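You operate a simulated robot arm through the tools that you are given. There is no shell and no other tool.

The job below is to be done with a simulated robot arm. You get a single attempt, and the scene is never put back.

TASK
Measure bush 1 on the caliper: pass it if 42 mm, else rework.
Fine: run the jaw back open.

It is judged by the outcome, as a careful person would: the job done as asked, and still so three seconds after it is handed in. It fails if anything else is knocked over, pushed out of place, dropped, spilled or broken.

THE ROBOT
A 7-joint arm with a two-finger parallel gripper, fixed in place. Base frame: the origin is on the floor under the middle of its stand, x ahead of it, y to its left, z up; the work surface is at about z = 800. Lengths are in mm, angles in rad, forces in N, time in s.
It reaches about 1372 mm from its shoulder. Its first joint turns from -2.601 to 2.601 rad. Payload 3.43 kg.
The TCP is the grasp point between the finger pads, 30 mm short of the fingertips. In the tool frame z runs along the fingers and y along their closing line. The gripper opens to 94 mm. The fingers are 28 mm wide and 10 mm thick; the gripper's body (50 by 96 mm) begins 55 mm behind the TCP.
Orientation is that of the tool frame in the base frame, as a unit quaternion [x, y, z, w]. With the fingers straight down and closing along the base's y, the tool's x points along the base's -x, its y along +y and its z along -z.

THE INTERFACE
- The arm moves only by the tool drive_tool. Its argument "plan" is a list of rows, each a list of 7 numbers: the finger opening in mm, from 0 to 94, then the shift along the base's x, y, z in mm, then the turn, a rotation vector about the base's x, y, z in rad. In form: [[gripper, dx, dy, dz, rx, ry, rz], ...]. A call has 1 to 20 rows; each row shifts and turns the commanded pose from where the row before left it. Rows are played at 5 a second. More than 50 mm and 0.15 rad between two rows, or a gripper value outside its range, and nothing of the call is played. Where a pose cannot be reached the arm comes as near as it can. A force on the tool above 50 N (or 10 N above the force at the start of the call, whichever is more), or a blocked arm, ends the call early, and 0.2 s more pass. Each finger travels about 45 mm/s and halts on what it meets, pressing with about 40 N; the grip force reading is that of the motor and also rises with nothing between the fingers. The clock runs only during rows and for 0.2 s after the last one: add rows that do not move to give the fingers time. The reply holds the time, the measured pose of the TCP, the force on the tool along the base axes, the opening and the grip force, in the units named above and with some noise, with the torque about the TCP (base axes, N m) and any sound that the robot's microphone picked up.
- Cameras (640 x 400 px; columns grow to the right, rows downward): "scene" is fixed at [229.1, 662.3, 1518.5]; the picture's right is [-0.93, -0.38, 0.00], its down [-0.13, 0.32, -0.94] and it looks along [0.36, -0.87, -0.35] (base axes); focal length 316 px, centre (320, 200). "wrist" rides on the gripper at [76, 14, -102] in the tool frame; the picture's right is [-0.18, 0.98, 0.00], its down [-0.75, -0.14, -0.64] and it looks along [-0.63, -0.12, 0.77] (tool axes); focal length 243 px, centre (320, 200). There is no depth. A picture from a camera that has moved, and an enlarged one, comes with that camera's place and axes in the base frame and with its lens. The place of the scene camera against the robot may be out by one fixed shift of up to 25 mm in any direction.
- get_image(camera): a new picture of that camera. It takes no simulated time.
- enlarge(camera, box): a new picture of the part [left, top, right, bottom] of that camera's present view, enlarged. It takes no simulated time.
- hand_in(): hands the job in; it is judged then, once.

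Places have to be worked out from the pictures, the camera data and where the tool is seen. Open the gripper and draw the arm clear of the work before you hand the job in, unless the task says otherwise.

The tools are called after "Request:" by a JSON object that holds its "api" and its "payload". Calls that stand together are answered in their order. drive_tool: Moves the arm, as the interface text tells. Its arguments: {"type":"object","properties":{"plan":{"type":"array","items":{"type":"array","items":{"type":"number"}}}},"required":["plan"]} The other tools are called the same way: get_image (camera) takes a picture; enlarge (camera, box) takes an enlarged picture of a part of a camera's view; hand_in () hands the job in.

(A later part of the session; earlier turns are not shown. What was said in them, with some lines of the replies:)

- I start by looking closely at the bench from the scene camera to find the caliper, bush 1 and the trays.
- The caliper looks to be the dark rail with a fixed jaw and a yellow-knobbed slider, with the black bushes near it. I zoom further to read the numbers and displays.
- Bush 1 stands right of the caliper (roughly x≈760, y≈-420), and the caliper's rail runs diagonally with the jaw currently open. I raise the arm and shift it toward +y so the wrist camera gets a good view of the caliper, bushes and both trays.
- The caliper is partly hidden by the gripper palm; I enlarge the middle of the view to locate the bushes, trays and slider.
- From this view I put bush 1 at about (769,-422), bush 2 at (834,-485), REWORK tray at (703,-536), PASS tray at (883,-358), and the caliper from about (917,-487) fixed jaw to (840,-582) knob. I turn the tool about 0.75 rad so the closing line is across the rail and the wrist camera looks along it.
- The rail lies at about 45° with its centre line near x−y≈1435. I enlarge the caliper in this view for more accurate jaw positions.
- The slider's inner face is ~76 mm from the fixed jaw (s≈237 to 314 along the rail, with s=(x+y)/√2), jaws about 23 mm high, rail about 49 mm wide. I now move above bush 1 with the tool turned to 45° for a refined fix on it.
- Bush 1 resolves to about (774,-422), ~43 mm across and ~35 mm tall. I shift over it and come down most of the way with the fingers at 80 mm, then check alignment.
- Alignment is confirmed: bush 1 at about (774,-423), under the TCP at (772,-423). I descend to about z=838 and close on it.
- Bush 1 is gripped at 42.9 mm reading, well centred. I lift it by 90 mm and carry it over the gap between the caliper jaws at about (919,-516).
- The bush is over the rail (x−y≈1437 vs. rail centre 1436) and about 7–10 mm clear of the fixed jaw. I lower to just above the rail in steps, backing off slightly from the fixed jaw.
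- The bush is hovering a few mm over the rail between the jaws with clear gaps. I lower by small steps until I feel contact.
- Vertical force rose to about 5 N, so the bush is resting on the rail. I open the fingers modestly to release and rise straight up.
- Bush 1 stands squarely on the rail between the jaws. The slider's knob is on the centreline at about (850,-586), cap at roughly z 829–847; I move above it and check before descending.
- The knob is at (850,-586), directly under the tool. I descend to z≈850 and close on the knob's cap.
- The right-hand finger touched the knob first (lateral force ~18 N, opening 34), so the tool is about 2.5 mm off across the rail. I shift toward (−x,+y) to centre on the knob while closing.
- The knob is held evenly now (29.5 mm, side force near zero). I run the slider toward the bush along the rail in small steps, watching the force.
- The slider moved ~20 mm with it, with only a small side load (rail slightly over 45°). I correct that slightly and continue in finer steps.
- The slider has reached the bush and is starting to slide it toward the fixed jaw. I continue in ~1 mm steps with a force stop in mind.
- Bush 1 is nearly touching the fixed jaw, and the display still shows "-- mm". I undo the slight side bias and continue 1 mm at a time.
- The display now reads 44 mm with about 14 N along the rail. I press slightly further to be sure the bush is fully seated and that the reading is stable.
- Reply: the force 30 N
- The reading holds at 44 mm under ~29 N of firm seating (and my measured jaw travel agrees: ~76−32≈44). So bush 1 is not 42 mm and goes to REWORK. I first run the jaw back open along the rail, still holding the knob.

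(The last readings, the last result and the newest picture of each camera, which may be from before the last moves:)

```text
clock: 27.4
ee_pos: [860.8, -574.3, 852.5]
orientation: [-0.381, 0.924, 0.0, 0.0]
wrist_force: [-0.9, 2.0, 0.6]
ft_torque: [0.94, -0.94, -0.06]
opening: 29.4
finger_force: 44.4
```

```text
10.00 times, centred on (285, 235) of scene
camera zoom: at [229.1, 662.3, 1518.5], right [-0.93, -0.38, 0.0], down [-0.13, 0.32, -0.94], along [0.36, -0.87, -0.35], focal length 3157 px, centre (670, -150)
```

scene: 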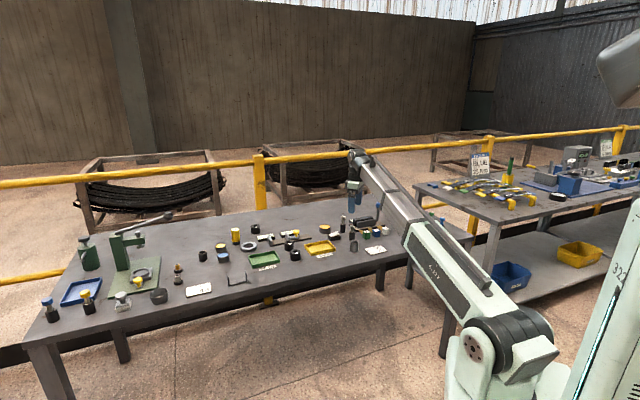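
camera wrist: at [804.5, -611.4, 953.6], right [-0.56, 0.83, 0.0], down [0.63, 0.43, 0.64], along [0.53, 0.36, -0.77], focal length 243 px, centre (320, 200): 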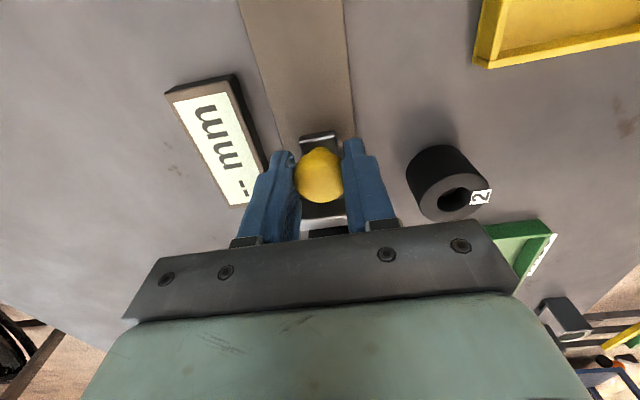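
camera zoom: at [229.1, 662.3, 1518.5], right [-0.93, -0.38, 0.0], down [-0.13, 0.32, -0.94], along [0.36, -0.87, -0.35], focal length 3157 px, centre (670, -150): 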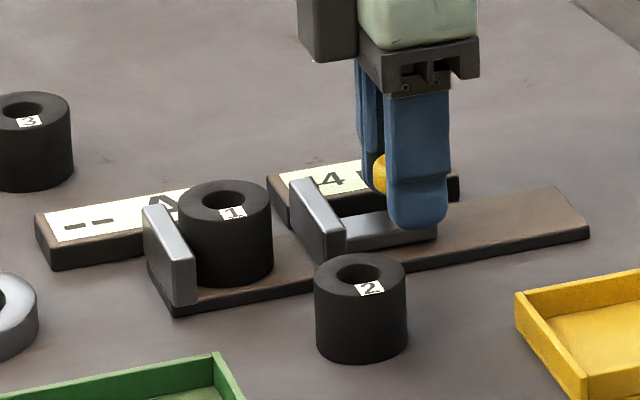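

The jaw is moving back with the knob and the bush stays put. I continue to (slightly past) its original open position.

Request:
{"api": "drive_tool", "payload": {"plan": [[24, -2, -2.1, 0, 0, 0, 0], [24, -2, -2.1, 0, 0, 0, 0], [24, -2, -2.1, 0, 0, 0, 0], [24, -2, -2.1, 0, 0, 0, 0], [24, -2, -2.1, 0, 0, 0, 0], [24, -2, -2, 0, 0, 0, 0], [24, 0, 0, 0, 0, 0, 0], [24, 0, 0, 0, 0, 0, 0]]}}

Request:
{"api": "enlarge", "payload": {"camera": "scene", "box": [255, 215, 315, 255]}}

Request:
{"api": "get_image", "payload": {"camera": "wrist"}}

```text
clock: 29.2
ee_pos: [851.7, -585.0, 853.5]
orientation: [-0.382, 0.924, 0.001, 0.001]
wrist_force: [6.5, 20.7, 2.4]
ft_torque: [-0.25, 0.54, 0.06]
opening: 29.4
finger_force: 44.9
```

```text
10.00 times, centred on (285, 235) of scene
camera zoom: at [229.1, 662.3, 1518.5], right [-0.93, -0.38, 0.0], down [-0.13, 0.32, -0.94], along [0.36, -0.87, -0.35], focal length 3157 px, centre (670, -150)
```

zoom: 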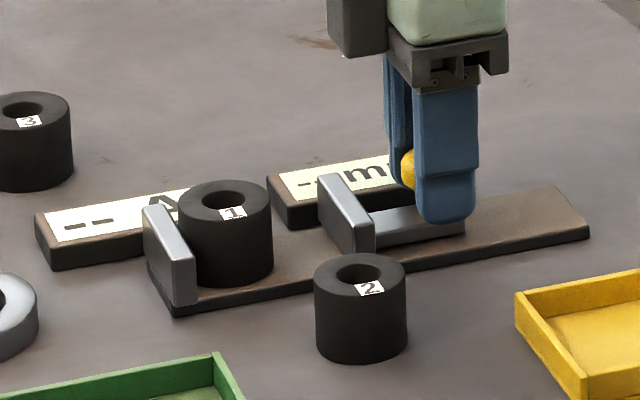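

```text
taken
camera wrist: at [787.3, -629.1, 953.4], right [-0.57, 0.82, 0.0], down [0.63, 0.43, 0.64], along [0.53, 0.36, -0.77], focal length 243 px, centre (320, 200)
```

wrist: 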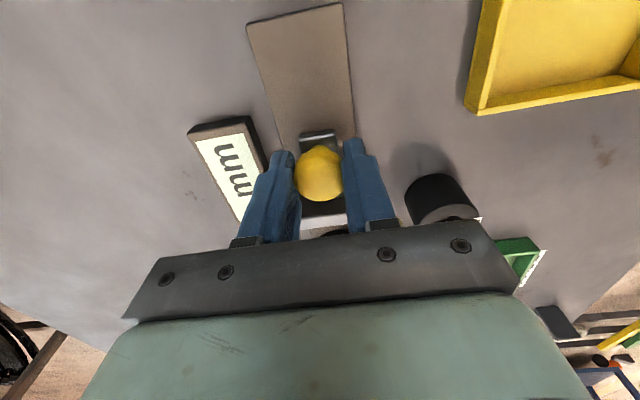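

The slider hit its open end stop (about 19 N along the rail) and the display is back to "-- mm", so the jaw is fully open. I ease off the pressure, release the knob and rise.

Request:
{"api": "drive_tool", "payload": {"plan": [[24, 0.3, 1.1, 0, 0, 0, 0], [34, 0, 0, 0, 0, 0, 0], [46, 0, 0, 0, 0, 0, 0], [58, 0, 0, 0, 0, 0, 0], [58, 0, 0, 0, 0, 0, 0], [58, 0, 0, 15, 0, 0, 0], [58, 0, 0, 40, 0, 0, 0], [58, 0, 0, 45, 0, 0, 0], [58, 0, 0, 0, 0, 0, 0], [58, 0, 0, 0, 0, 0, 0]]}}

Request:
{"api": "get_image", "payload": {"camera": "wrist"}}

Request:
{"api": "enlarge", "payload": {"camera": "scene", "box": [255, 205, 330, 255]}}

Request:
{"api": "enlarge", "payload": {"camera": "wrist", "box": [250, 60, 400, 240]}}

```text
clock: 31.4
ee_pos: [853.4, -587.0, 950.9]
orientation: [-0.382, 0.924, 0.0, 0.0]
wrist_force: [0.3, -0.6, -0.1]
ft_torque: [-0.02, 0.01, 0.0]
opening: 58.2
finger_force: 0.1
```

```text
taken
camera wrist: at [789.6, -632.1, 1052.0], right [-0.56, 0.83, 0.0], down [0.63, 0.43, 0.64], along [0.53, 0.36, -0.77], focal length 243 px, centre (320, 200)
```

wrist: 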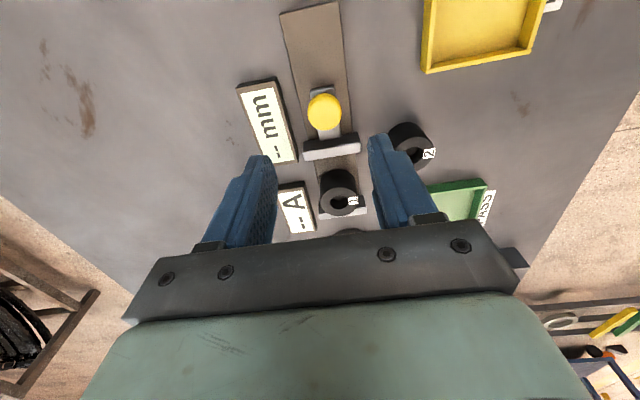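

```text
8.00 times, centred on (292, 230) of scene
camera zoom: at [229.1, 662.3, 1518.5], right [-0.93, -0.38, 0.0], down [-0.13, 0.32, -0.94], along [0.36, -0.87, -0.35], focal length 2526 px, centre (540, -40)
```

zoom: 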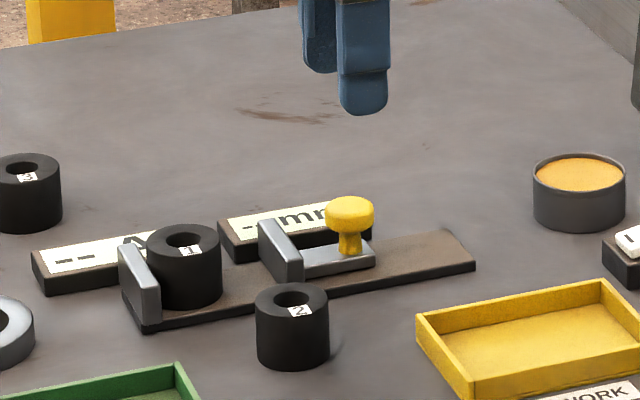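

```text
2.22 times, centred on (325, 150) of wrist
camera zoom: at [789.6, -632.1, 1052.0], right [-0.56, 0.83, 0.0], down [0.63, 0.43, 0.64], along [0.53, 0.36, -0.77], focal length 539 px, centre (309, 311)
```

zoom: 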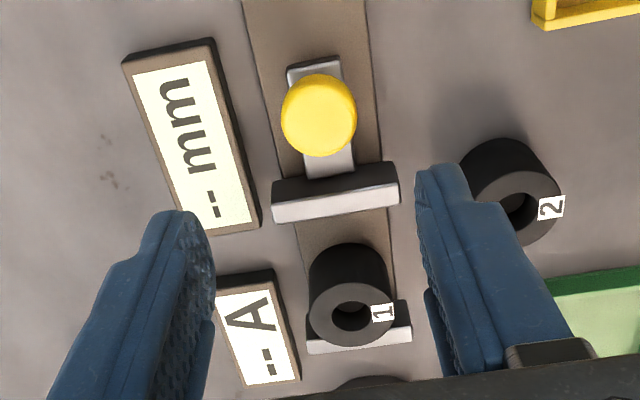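

Jaw is open and the bush stands against the fixed jaw at roughly (924,-514). I move above it for the pick-up and check alignment.

Request:
{"api": "drive_tool", "payload": {"plan": [[64, 23.7, 24.3, 0, 0, 0, 0], [64, 23.7, 24.3, 0, 0, 0, 0], [64, 23.6, 24.4, 0, 0, 0, 0], [64, 0, 0, 0, 0, 0, 0], [64, 0, 0, 0, 0, 0, 0]]}}

Request:
{"api": "enlarge", "payload": {"camera": "wrist", "box": [220, 20, 420, 200]}}

```text
clock: 32.6
ee_pos: [919.7, -513.5, 953.2]
orientation: [-0.382, 0.924, -0.001, 0.0]
wrist_force: [0.6, 0.1, 0.2]
ft_torque: [-0.02, -0.02, 0.02]
opening: 64.0
finger_force: 0.1
```

```text
2.22 times, centred on (320, 110) of wrist
camera zoom: at [856.3, -557.3, 1053.6], right [-0.56, 0.83, 0.0], down [0.63, 0.43, 0.64], along [0.53, 0.36, -0.77], focal length 539 px, centre (320, 400)
```

zoom: 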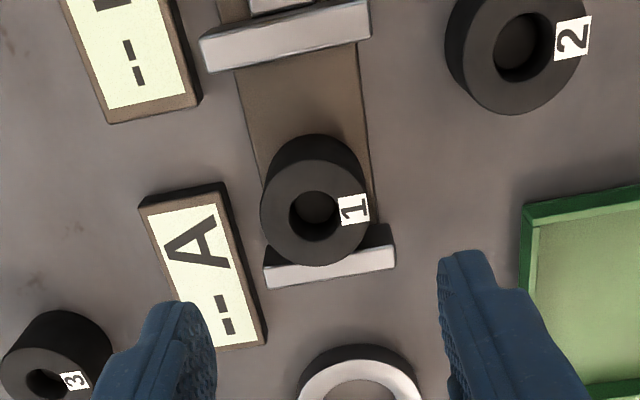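

The bush is about 3 mm off the tool axis. I correct that, set the opening to 60, and descend to about z=850 around the bush.

Request:
{"api": "drive_tool", "payload": {"plan": [[60, 2.4, -0.4, -30, 0, 0, 0], [60, 0, 0, -30, 0, 0, 0], [60, 0, 0, -25, 0, 0, 0], [60, 0, 0, 0, 0, 0, 0], [60, 0, 0, 0, 0, 0, 0]]}}

Request:
{"api": "get_image", "payload": {"camera": "wrist"}}

Request:
{"api": "enlarge", "payload": {"camera": "scene", "box": [255, 215, 315, 255]}}

```text
clock: 33.8
ee_pos: [922.9, -511.5, 868.6]
orientation: [-0.382, 0.924, 0.0, 0.0]
wrist_force: [0.4, 0.3, 0.9]
ft_torque: [0.0, -0.03, -0.04]
opening: 60.2
finger_force: 0.0
```

```text
taken
camera wrist: at [859.8, -556.1, 969.5], right [-0.56, 0.83, 0.0], down [0.63, 0.43, 0.64], along [0.53, 0.36, -0.77], focal length 243 px, centre (320, 200)
```

wrist: 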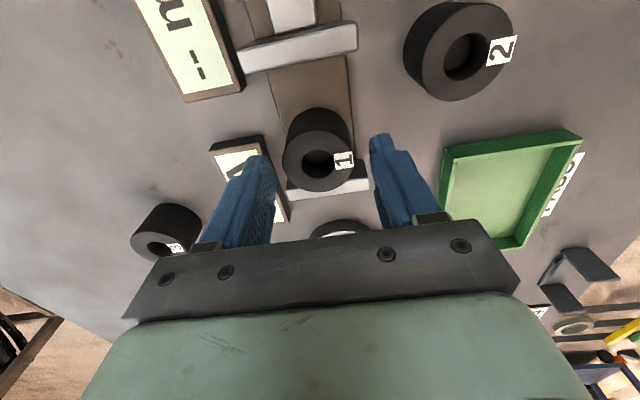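

```text
10.00 times, centred on (285, 235) of scene
camera zoom: at [229.1, 662.3, 1518.5], right [-0.93, -0.38, 0.0], down [-0.13, 0.32, -0.94], along [0.36, -0.87, -0.35], focal length 3157 px, centre (670, -150)
```

zoom: 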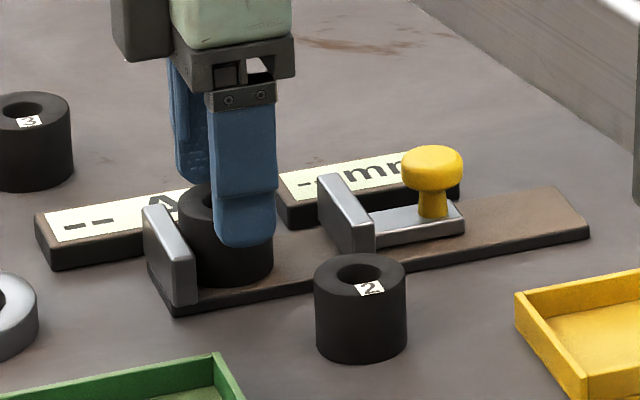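

The bush is centred between the fingers. I go down the last 20 mm and close on it.

Request:
{"api": "drive_tool", "payload": {"plan": [[60, 0.5, -0.5, -12, 0, 0, 0], [60, 0, 0, -8, 0, 0, 0], [60, 0, 0, 0, 0, 0, 0], [52, 0, 0, 0, 0, 0, 0], [44, 0, 0, 0, 0, 0, 0], [36, 0, 0, 0, 0, 0, 0], [36, 0, 0, 0, 0, 0, 0], [36, 0, 0, 0, 0, 0, 0]]}}

Request:
{"api": "get_image", "payload": {"camera": "wrist"}}

```text
clock: 35.6
ee_pos: [922.6, -513.2, 847.2]
orientation: [-0.382, 0.924, 0.001, 0.0]
wrist_force: [0.0, 0.3, 1.8]
ft_torque: [-0.02, 0.0, 0.0]
opening: 42.8
finger_force: 39.9
```

```text
taken
camera wrist: at [859.6, -557.1, 948.2], right [-0.56, 0.83, 0.0], down [0.63, 0.43, 0.64], along [0.53, 0.36, -0.77], focal length 243 px, centre (320, 200)
```

wrist: 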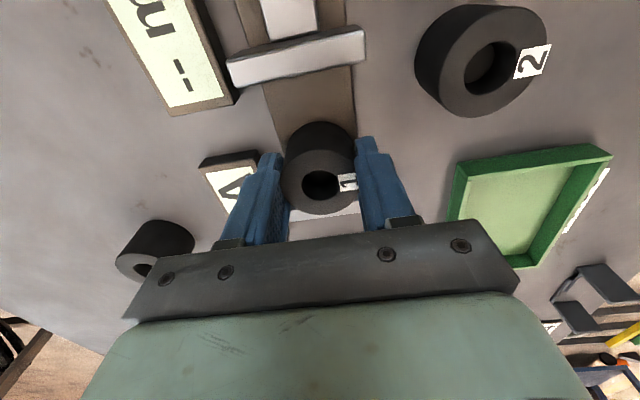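

Bush 1 is gripped again (42.8 mm opening). I lift it 85 mm and carry it over the REWORK tray at about (703,-538).

Request:
{"api": "drive_tool", "payload": {"plan": [[36, -0.5, -0.5, 15, 0, 0, 0], [36, 0, 0, 35, 0, 0, 0], [36, 0, 0, 35, 0, 0, 0], [36, -36.5, -4, 0, 0, 0, 0], [36, -36.5, -4, 0, 0, 0, 0], [36, -36.5, -4, 0, 0, 0, 0], [36, -36.5, -4, 0, 0, 0, 0], [36, -36.5, -4, 0, 0, 0, 0], [36, -36.5, -4, 0, 0, 0, 0], [36, 0, 0, 0, 0, 0, 0], [36, 0, 0, 0, 0, 0, 0]]}}

Request:
{"api": "get_image", "payload": {"camera": "wrist"}}

Request:
{"api": "enlarge", "payload": {"camera": "scene", "box": [260, 210, 365, 280]}}

```text
clock: 38.0
ee_pos: [704.5, -540.4, 927.9]
orientation: [-0.381, 0.924, 0.001, 0.0]
wrist_force: [-0.1, -1.2, -0.6]
ft_torque: [-0.02, 0.02, -0.01]
opening: 42.6
finger_force: 40.3
```

```text
taken
camera wrist: at [640.8, -583.7, 1030.0], right [-0.56, 0.83, 0.0], down [0.63, 0.43, 0.64], along [0.53, 0.36, -0.77], focal length 243 px, centre (320, 200)
```

wrist: 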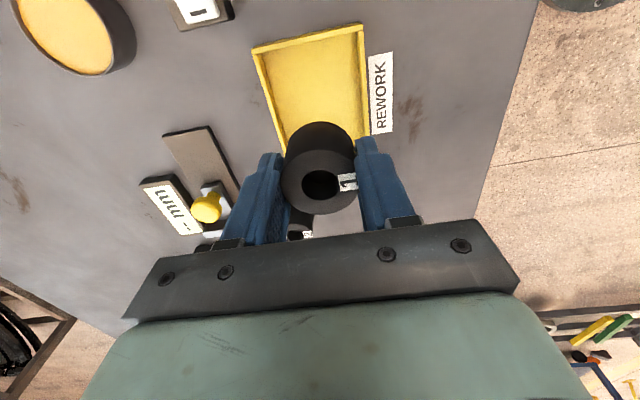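

```text
5.71 times, centred on (312, 245) of scene
camera zoom: at [229.1, 662.3, 1518.5], right [-0.93, -0.38, 0.0], down [-0.13, 0.32, -0.94], along [0.36, -0.87, -0.35], focal length 1804 px, centre (363, -57)
```

zoom: 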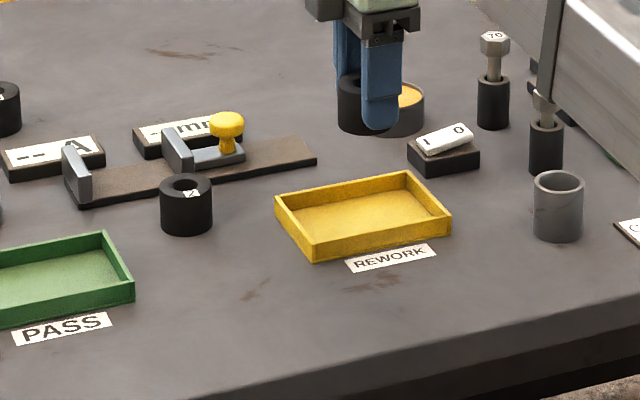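

The tool is over the tray, whose long axis I estimate at 45° and centre at about (707,-539). The tray is narrow in the current closing direction, so I turn the tool −90° so that the fingers open along the tray's long side.

Request:
{"api": "drive_tool", "payload": {"plan": [[36, 0, 0, 0, 0, 0, -0.131], [36, 0, 0, 0, 0, 0, -0.131], [36, 0, 0, 0, 0, 0, -0.131], [36, 0, 0, 0, 0, 0, -0.131], [36, 0, 0, 0, 0, 0, -0.131], [36, 0, 0, 0, 0, 0, -0.131], [36, 0, 0, 0, 0, 0, -0.131], [36, 0, 0, 0, 0, 0, -0.131], [36, 0, 0, 0, 0, 0, -0.131], [36, 0, 0, 0, 0, 0, -0.131], [36, 0, 0, 0, 0, 0, -0.131], [36, 0, 0, 0, 0, 0, -0.13], [36, 0, 0, 0, 0, 0, 0], [36, 0, 0, 0, 0, 0, 0]]}}

Request:
{"api": "get_image", "payload": {"camera": "wrist"}}

Request:
{"api": "enlarge", "payload": {"camera": "scene", "box": [260, 210, 365, 280]}}

```text
clock: 41.0
ee_pos: [703.4, -537.5, 932.1]
orientation: [0.385, 0.923, 0.0, 0.0]
wrist_force: [0.1, -0.2, -1.0]
ft_torque: [0.02, 0.02, 0.02]
opening: 42.8
finger_force: 40.3
```

```text
taken
camera wrist: at [661.1, -474.1, 1033.3], right [0.83, 0.56, 0.0], down [0.43, -0.63, 0.64], along [0.36, -0.53, -0.77], focal length 243 px, centre (320, 200)
```

wrist: 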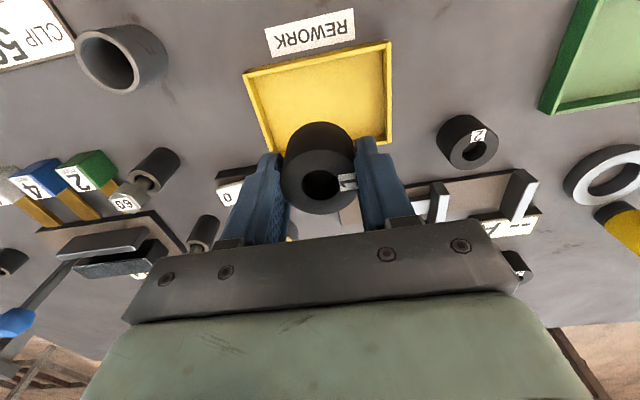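

```text
5.71 times, centred on (312, 245) of scene
camera zoom: at [229.1, 662.3, 1518.5], right [-0.93, -0.38, 0.0], down [-0.13, 0.32, -0.94], along [0.36, -0.87, -0.35], focal length 1804 px, centre (363, -57)
```

zoom: 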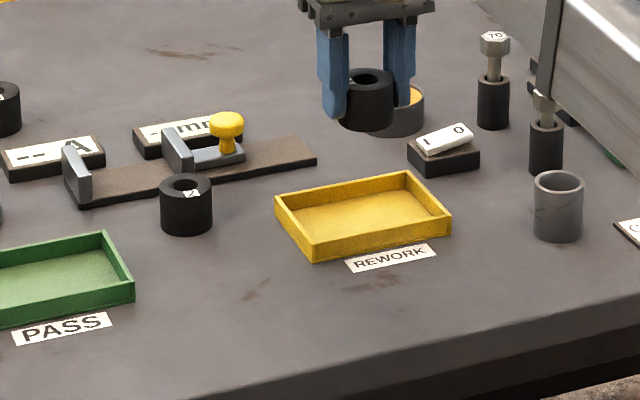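

The view fixes the tray centre at about (708,-538), and the fingers now straddle its long axis. I shift 5 mm and lower to just above the tray floor.

Request:
{"api": "drive_tool", "payload": {"plan": [[36, 4.5, -1, -25, 0, 0, 0], [36, 0, 0, -25, 0, 0, 0], [36, 0, 0, -20, 0, 0, 0], [36, 0, 0, -6, 0, 0, 0], [36, 0, 0, 0, 0, 0, 0], [36, 0, 0, 0, 0, 0, 0]]}}

Request:
{"api": "get_image", "payload": {"camera": "wrist"}}

Request:
{"api": "enlarge", "payload": {"camera": "scene", "box": [280, 220, 355, 270]}}

```text
clock: 42.4
ee_pos: [710.8, -539.4, 854.8]
orientation: [0.383, 0.924, 0.0, 0.0]
wrist_force: [0.1, 0.7, -0.9]
ft_torque: [-0.01, 0.02, -0.02]
opening: 42.5
finger_force: 40.3
```

```text
taken
camera wrist: at [667.2, -475.8, 956.6], right [0.83, 0.56, 0.0], down [0.43, -0.63, 0.64], along [0.36, -0.53, -0.77], focal length 243 px, centre (320, 200)
```

wrist: 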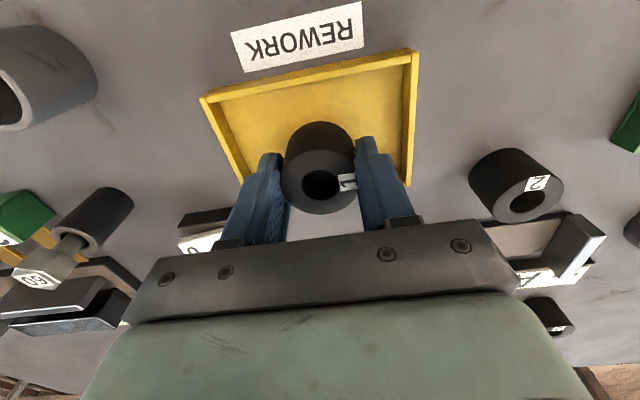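

```text
8.00 times, centred on (318, 245) of scene
camera zoom: at [229.1, 662.3, 1518.5], right [-0.93, -0.38, 0.0], down [-0.13, 0.32, -0.94], along [0.36, -0.87, -0.35], focal length 2526 px, centre (340, -160)
```

zoom: 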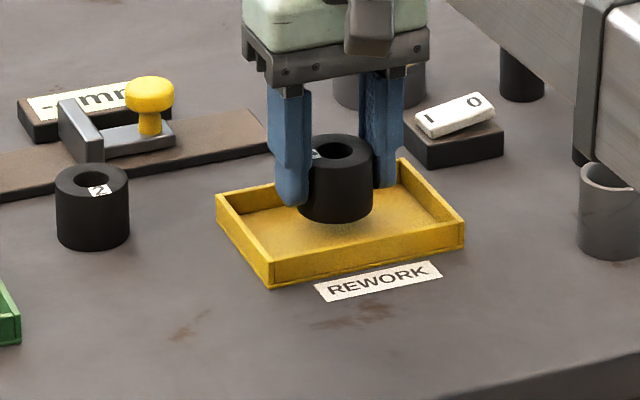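

Over the tray with good margins on all sides. I lower in small steps to set the bush on the tray floor.

Request:
{"api": "drive_tool", "payload": {"plan": [[36, -1, 0.5, -4, 0, 0, 0], [36, 0, 0, -3, 0, 0, 0], [36, 0, 0, -2, 0, 0, 0], [36, 0, 0, -1.5, 0, 0, 0], [36, 0, 0, 0, 0, 0, 0]]}}

Request:
{"api": "enlarge", "payload": {"camera": "scene", "box": [280, 220, 355, 270]}}

```text
clock: 43.6
ee_pos: [707.1, -538.3, 843.7]
orientation: [0.384, 0.923, 0.0, 0.0]
wrist_force: [0.7, 0.5, -0.8]
ft_torque: [0.03, -0.01, 0.01]
opening: 42.9
finger_force: 39.9
```

```text
8.00 times, centred on (318, 245) of scene
camera zoom: at [229.1, 662.3, 1518.5], right [-0.93, -0.38, 0.0], down [-0.13, 0.32, -0.94], along [0.36, -0.87, -0.35], focal length 2526 px, centre (340, -160)
```

zoom: 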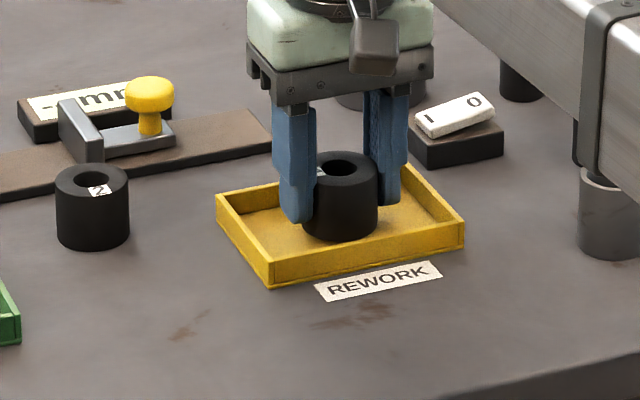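

No contact yet (force near zero). I continue in 1 mm steps until the bush touches the floor of the tray.

Request:
{"api": "drive_tool", "payload": {"plan": [[36, 0, 0, -1, 0, 0, 0], [36, 0, 0, -1, 0, 0, 0], [36, 0, 0, 0, 0, 0, 0]]}}

```text
clock: 44.4
ee_pos: [707.5, -539.7, 843.5]
orientation: [0.384, 0.923, 0.001, 0.0]
wrist_force: [0.1, 0.5, -0.7]
ft_torque: [-0.01, 0.02, -0.02]
opening: 42.6
finger_force: 39.8
```

Still no contact force. I keep lowering by 1 mm steps.

Request:
{"api": "drive_tool", "payload": {"plan": [[36, 0, 0, -1, 0, 0, 0], [36, 0, 0, 0, 0, 0, 0], [36, 0, 0, -0.7, 0, 0, 0], [36, 0, 0, 0, 0, 0, 0]]}}

Request:
{"api": "enlarge", "payload": {"camera": "scene", "box": [280, 220, 355, 270]}}

```text
clock: 45.4
ee_pos: [709.0, -538.5, 842.4]
orientation: [0.384, 0.923, 0.0, 0.0]
wrist_force: [0.4, 0.4, 1.3]
ft_torque: [0.05, 0.0, 0.0]
opening: 42.7
finger_force: 40.0
```

```text
8.00 times, centred on (318, 245) of scene
camera zoom: at [229.1, 662.3, 1518.5], right [-0.93, -0.38, 0.0], down [-0.13, 0.32, -0.94], along [0.36, -0.87, -0.35], focal length 2526 px, centre (340, -160)
```

zoom: 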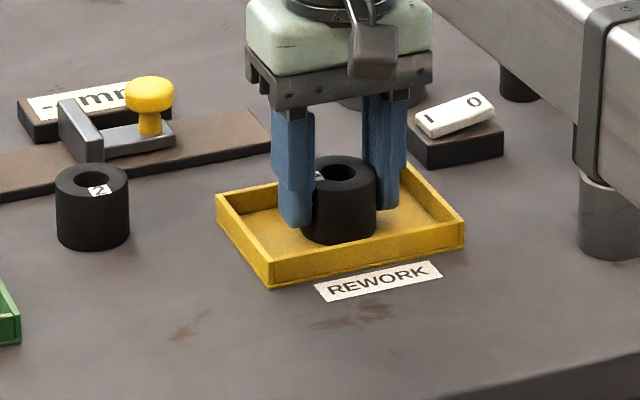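

Force is just starting to rise; one more small step to confirm contact.

Request:
{"api": "drive_tool", "payload": {"plan": [[36, 0, 0, -0.7, 0, 0, 0], [36, 0, 0, 0, 0, 0, 0]]}}

```text
clock: 46.0
ee_pos: [708.1, -538.3, 841.9]
orientation: [0.384, 0.923, 0.0, 0.001]
wrist_force: [3.3, 0.8, 11.4]
ft_torque: [0.06, -0.03, -0.01]
opening: 42.8
finger_force: 39.6
```

Contact is clear (11 N upward), so the bush is on the tray floor. I ease off, open the fingers and rise straight up.

Request:
{"api": "drive_tool", "payload": {"plan": [[36, 0, 0, 0.5, 0, 0, 0], [46, 0, 0, 0, 0, 0, 0], [54, 0, 0, 0, 0, 0, 0], [60, 0, 0, 0, 0, 0, 0], [60, 0, 0, 0, 0, 0, 0], [60, 0, 0, 10, 0, 0, 0], [60, 0, 0, 30, 0, 0, 0], [60, 0, 0, 40, 0, 0, 0], [60, 0, 0, 40, 0, 0, 0], [60, 0, 0, 40, 0, 0, 0], [60, 0, 0, 0, 0, 0, 0]]}}

Request:
{"api": "get_image", "payload": {"camera": "wrist"}}

Request:
{"api": "enlarge", "payload": {"camera": "scene", "box": [250, 205, 360, 280]}}

```text
clock: 48.4
ee_pos: [708.9, -535.7, 1002.8]
orientation: [0.383, 0.924, 0.0, 0.0]
wrist_force: [-0.1, -0.1, 0.2]
ft_torque: [0.01, -0.01, -0.01]
opening: 60.0
finger_force: 0.0
```

```text
taken
camera wrist: at [666.8, -473.1, 1104.2], right [0.83, 0.56, 0.0], down [0.43, -0.63, 0.64], along [0.36, -0.53, -0.77], focal length 243 px, centre (320, 200)
```

wrist: 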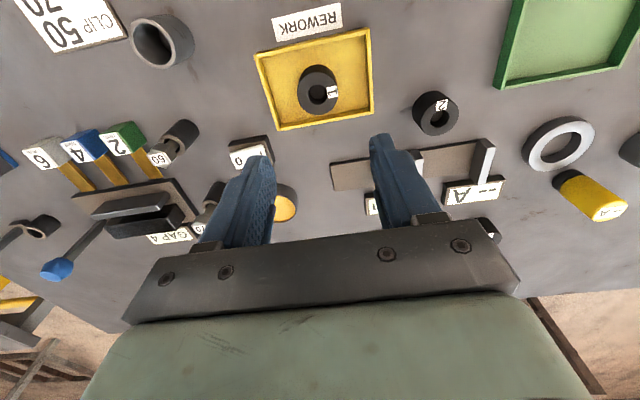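

```text
5.33 times, centred on (305, 242) of scene
camera zoom: at [229.1, 662.3, 1518.5], right [-0.93, -0.38, 0.0], down [-0.13, 0.32, -0.94], along [0.36, -0.87, -0.35], focal length 1684 px, centre (400, -27)
```

zoom: 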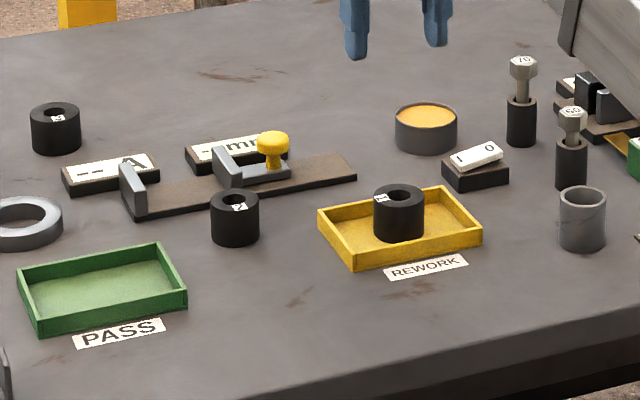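

Bush 1 sits upright in the middle of the REWORK tray, bush 2, 3 and everything else are in place, and the jaw is open with "-- mm". I open the gripper fully and draw the arm up and back clear of the work.

Request:
{"api": "drive_tool", "payload": {"plan": [[75, 0, 0, 40, 0, 0, 0], [94, -15, 10, 40, 0, 0, 0], [94, -30, 15, 20, 0, 0, 0], [94, -30, 15, 0, 0, 0, 0.13], [94, -30, 15, 0, 0, 0, 0.13], [94, 0, 0, 0, 0, 0, 0], [94, 0, 0, 0, 0, 0, 0]]}}

Request:
{"api": "get_image", "payload": {"camera": "scene"}}

Request:
{"api": "enlarge", "payload": {"camera": "scene", "box": [250, 205, 360, 280]}}

Request:
{"api": "enlarge", "payload": {"camera": "scene", "box": [255, 215, 315, 255]}}

```text
clock: 50.0
ee_pos: [603.1, -483.0, 1104.2]
orientation: [0.259, 0.966, 0.0, 0.0]
wrist_force: [-0.3, 0.3, 0.4]
ft_torque: [0.05, 0.01, -0.01]
opening: 94.1
finger_force: 0.1
```

```text
taken
```

scene: 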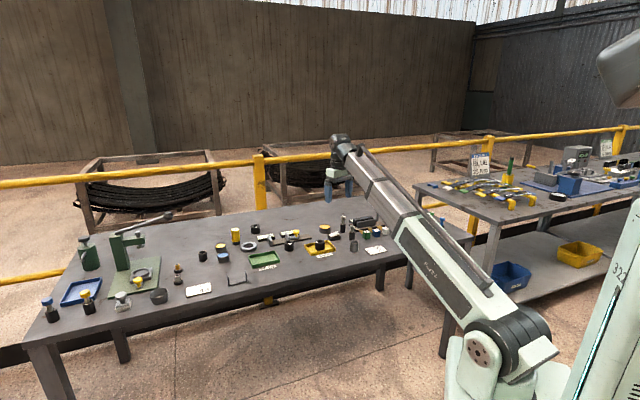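

```text
5.33 times, centred on (305, 242) of scene
camera zoom: at [229.1, 662.3, 1518.5], right [-0.93, -0.38, 0.0], down [-0.13, 0.32, -0.94], along [0.36, -0.87, -0.35], focal length 1684 px, centre (400, -27)
```

zoom: 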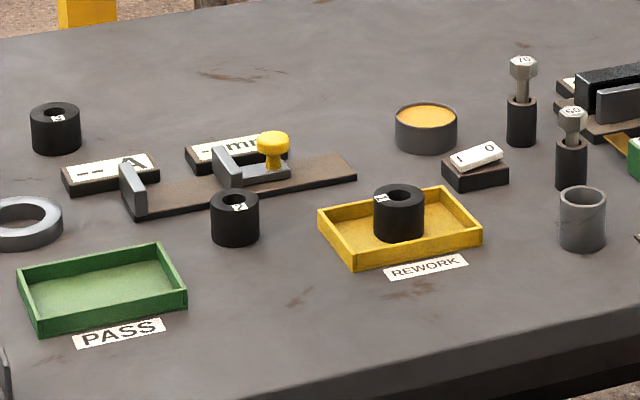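

```text
10.00 times, centred on (285, 235) of scene
camera zoom: at [229.1, 662.3, 1518.5], right [-0.93, -0.38, 0.0], down [-0.13, 0.32, -0.94], along [0.36, -0.87, -0.35], focal length 3157 px, centre (670, -150)
```

zoom: 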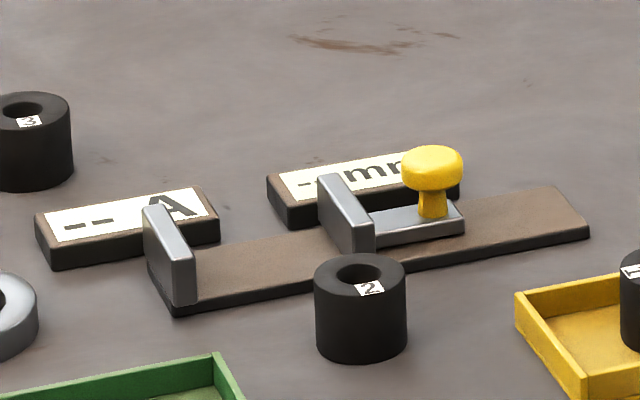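

The caliper read 44 mm, so bush 1 is in the REWORK tray. The jaw is fully open, nothing else was disturbed, and the arm is clear with the gripper open. I hand the job in.

Request:
{"api": "hand_in", "payload": {}}

```text
The job is handed in.
```

Bush 1 measured 44 mm on the caliper, not 42 mm, so I put it in the REWORK tray. The reading stayed at 44 mm when I pressed the jaw more firmly against the bush.

I ran the jaw back to its open stop, and the display returned to "-- mm". The last pictures show bush 1 upright in the tray and nothing else on the bench moved. I opened the gripper, drew the arm clear and handed the job in.
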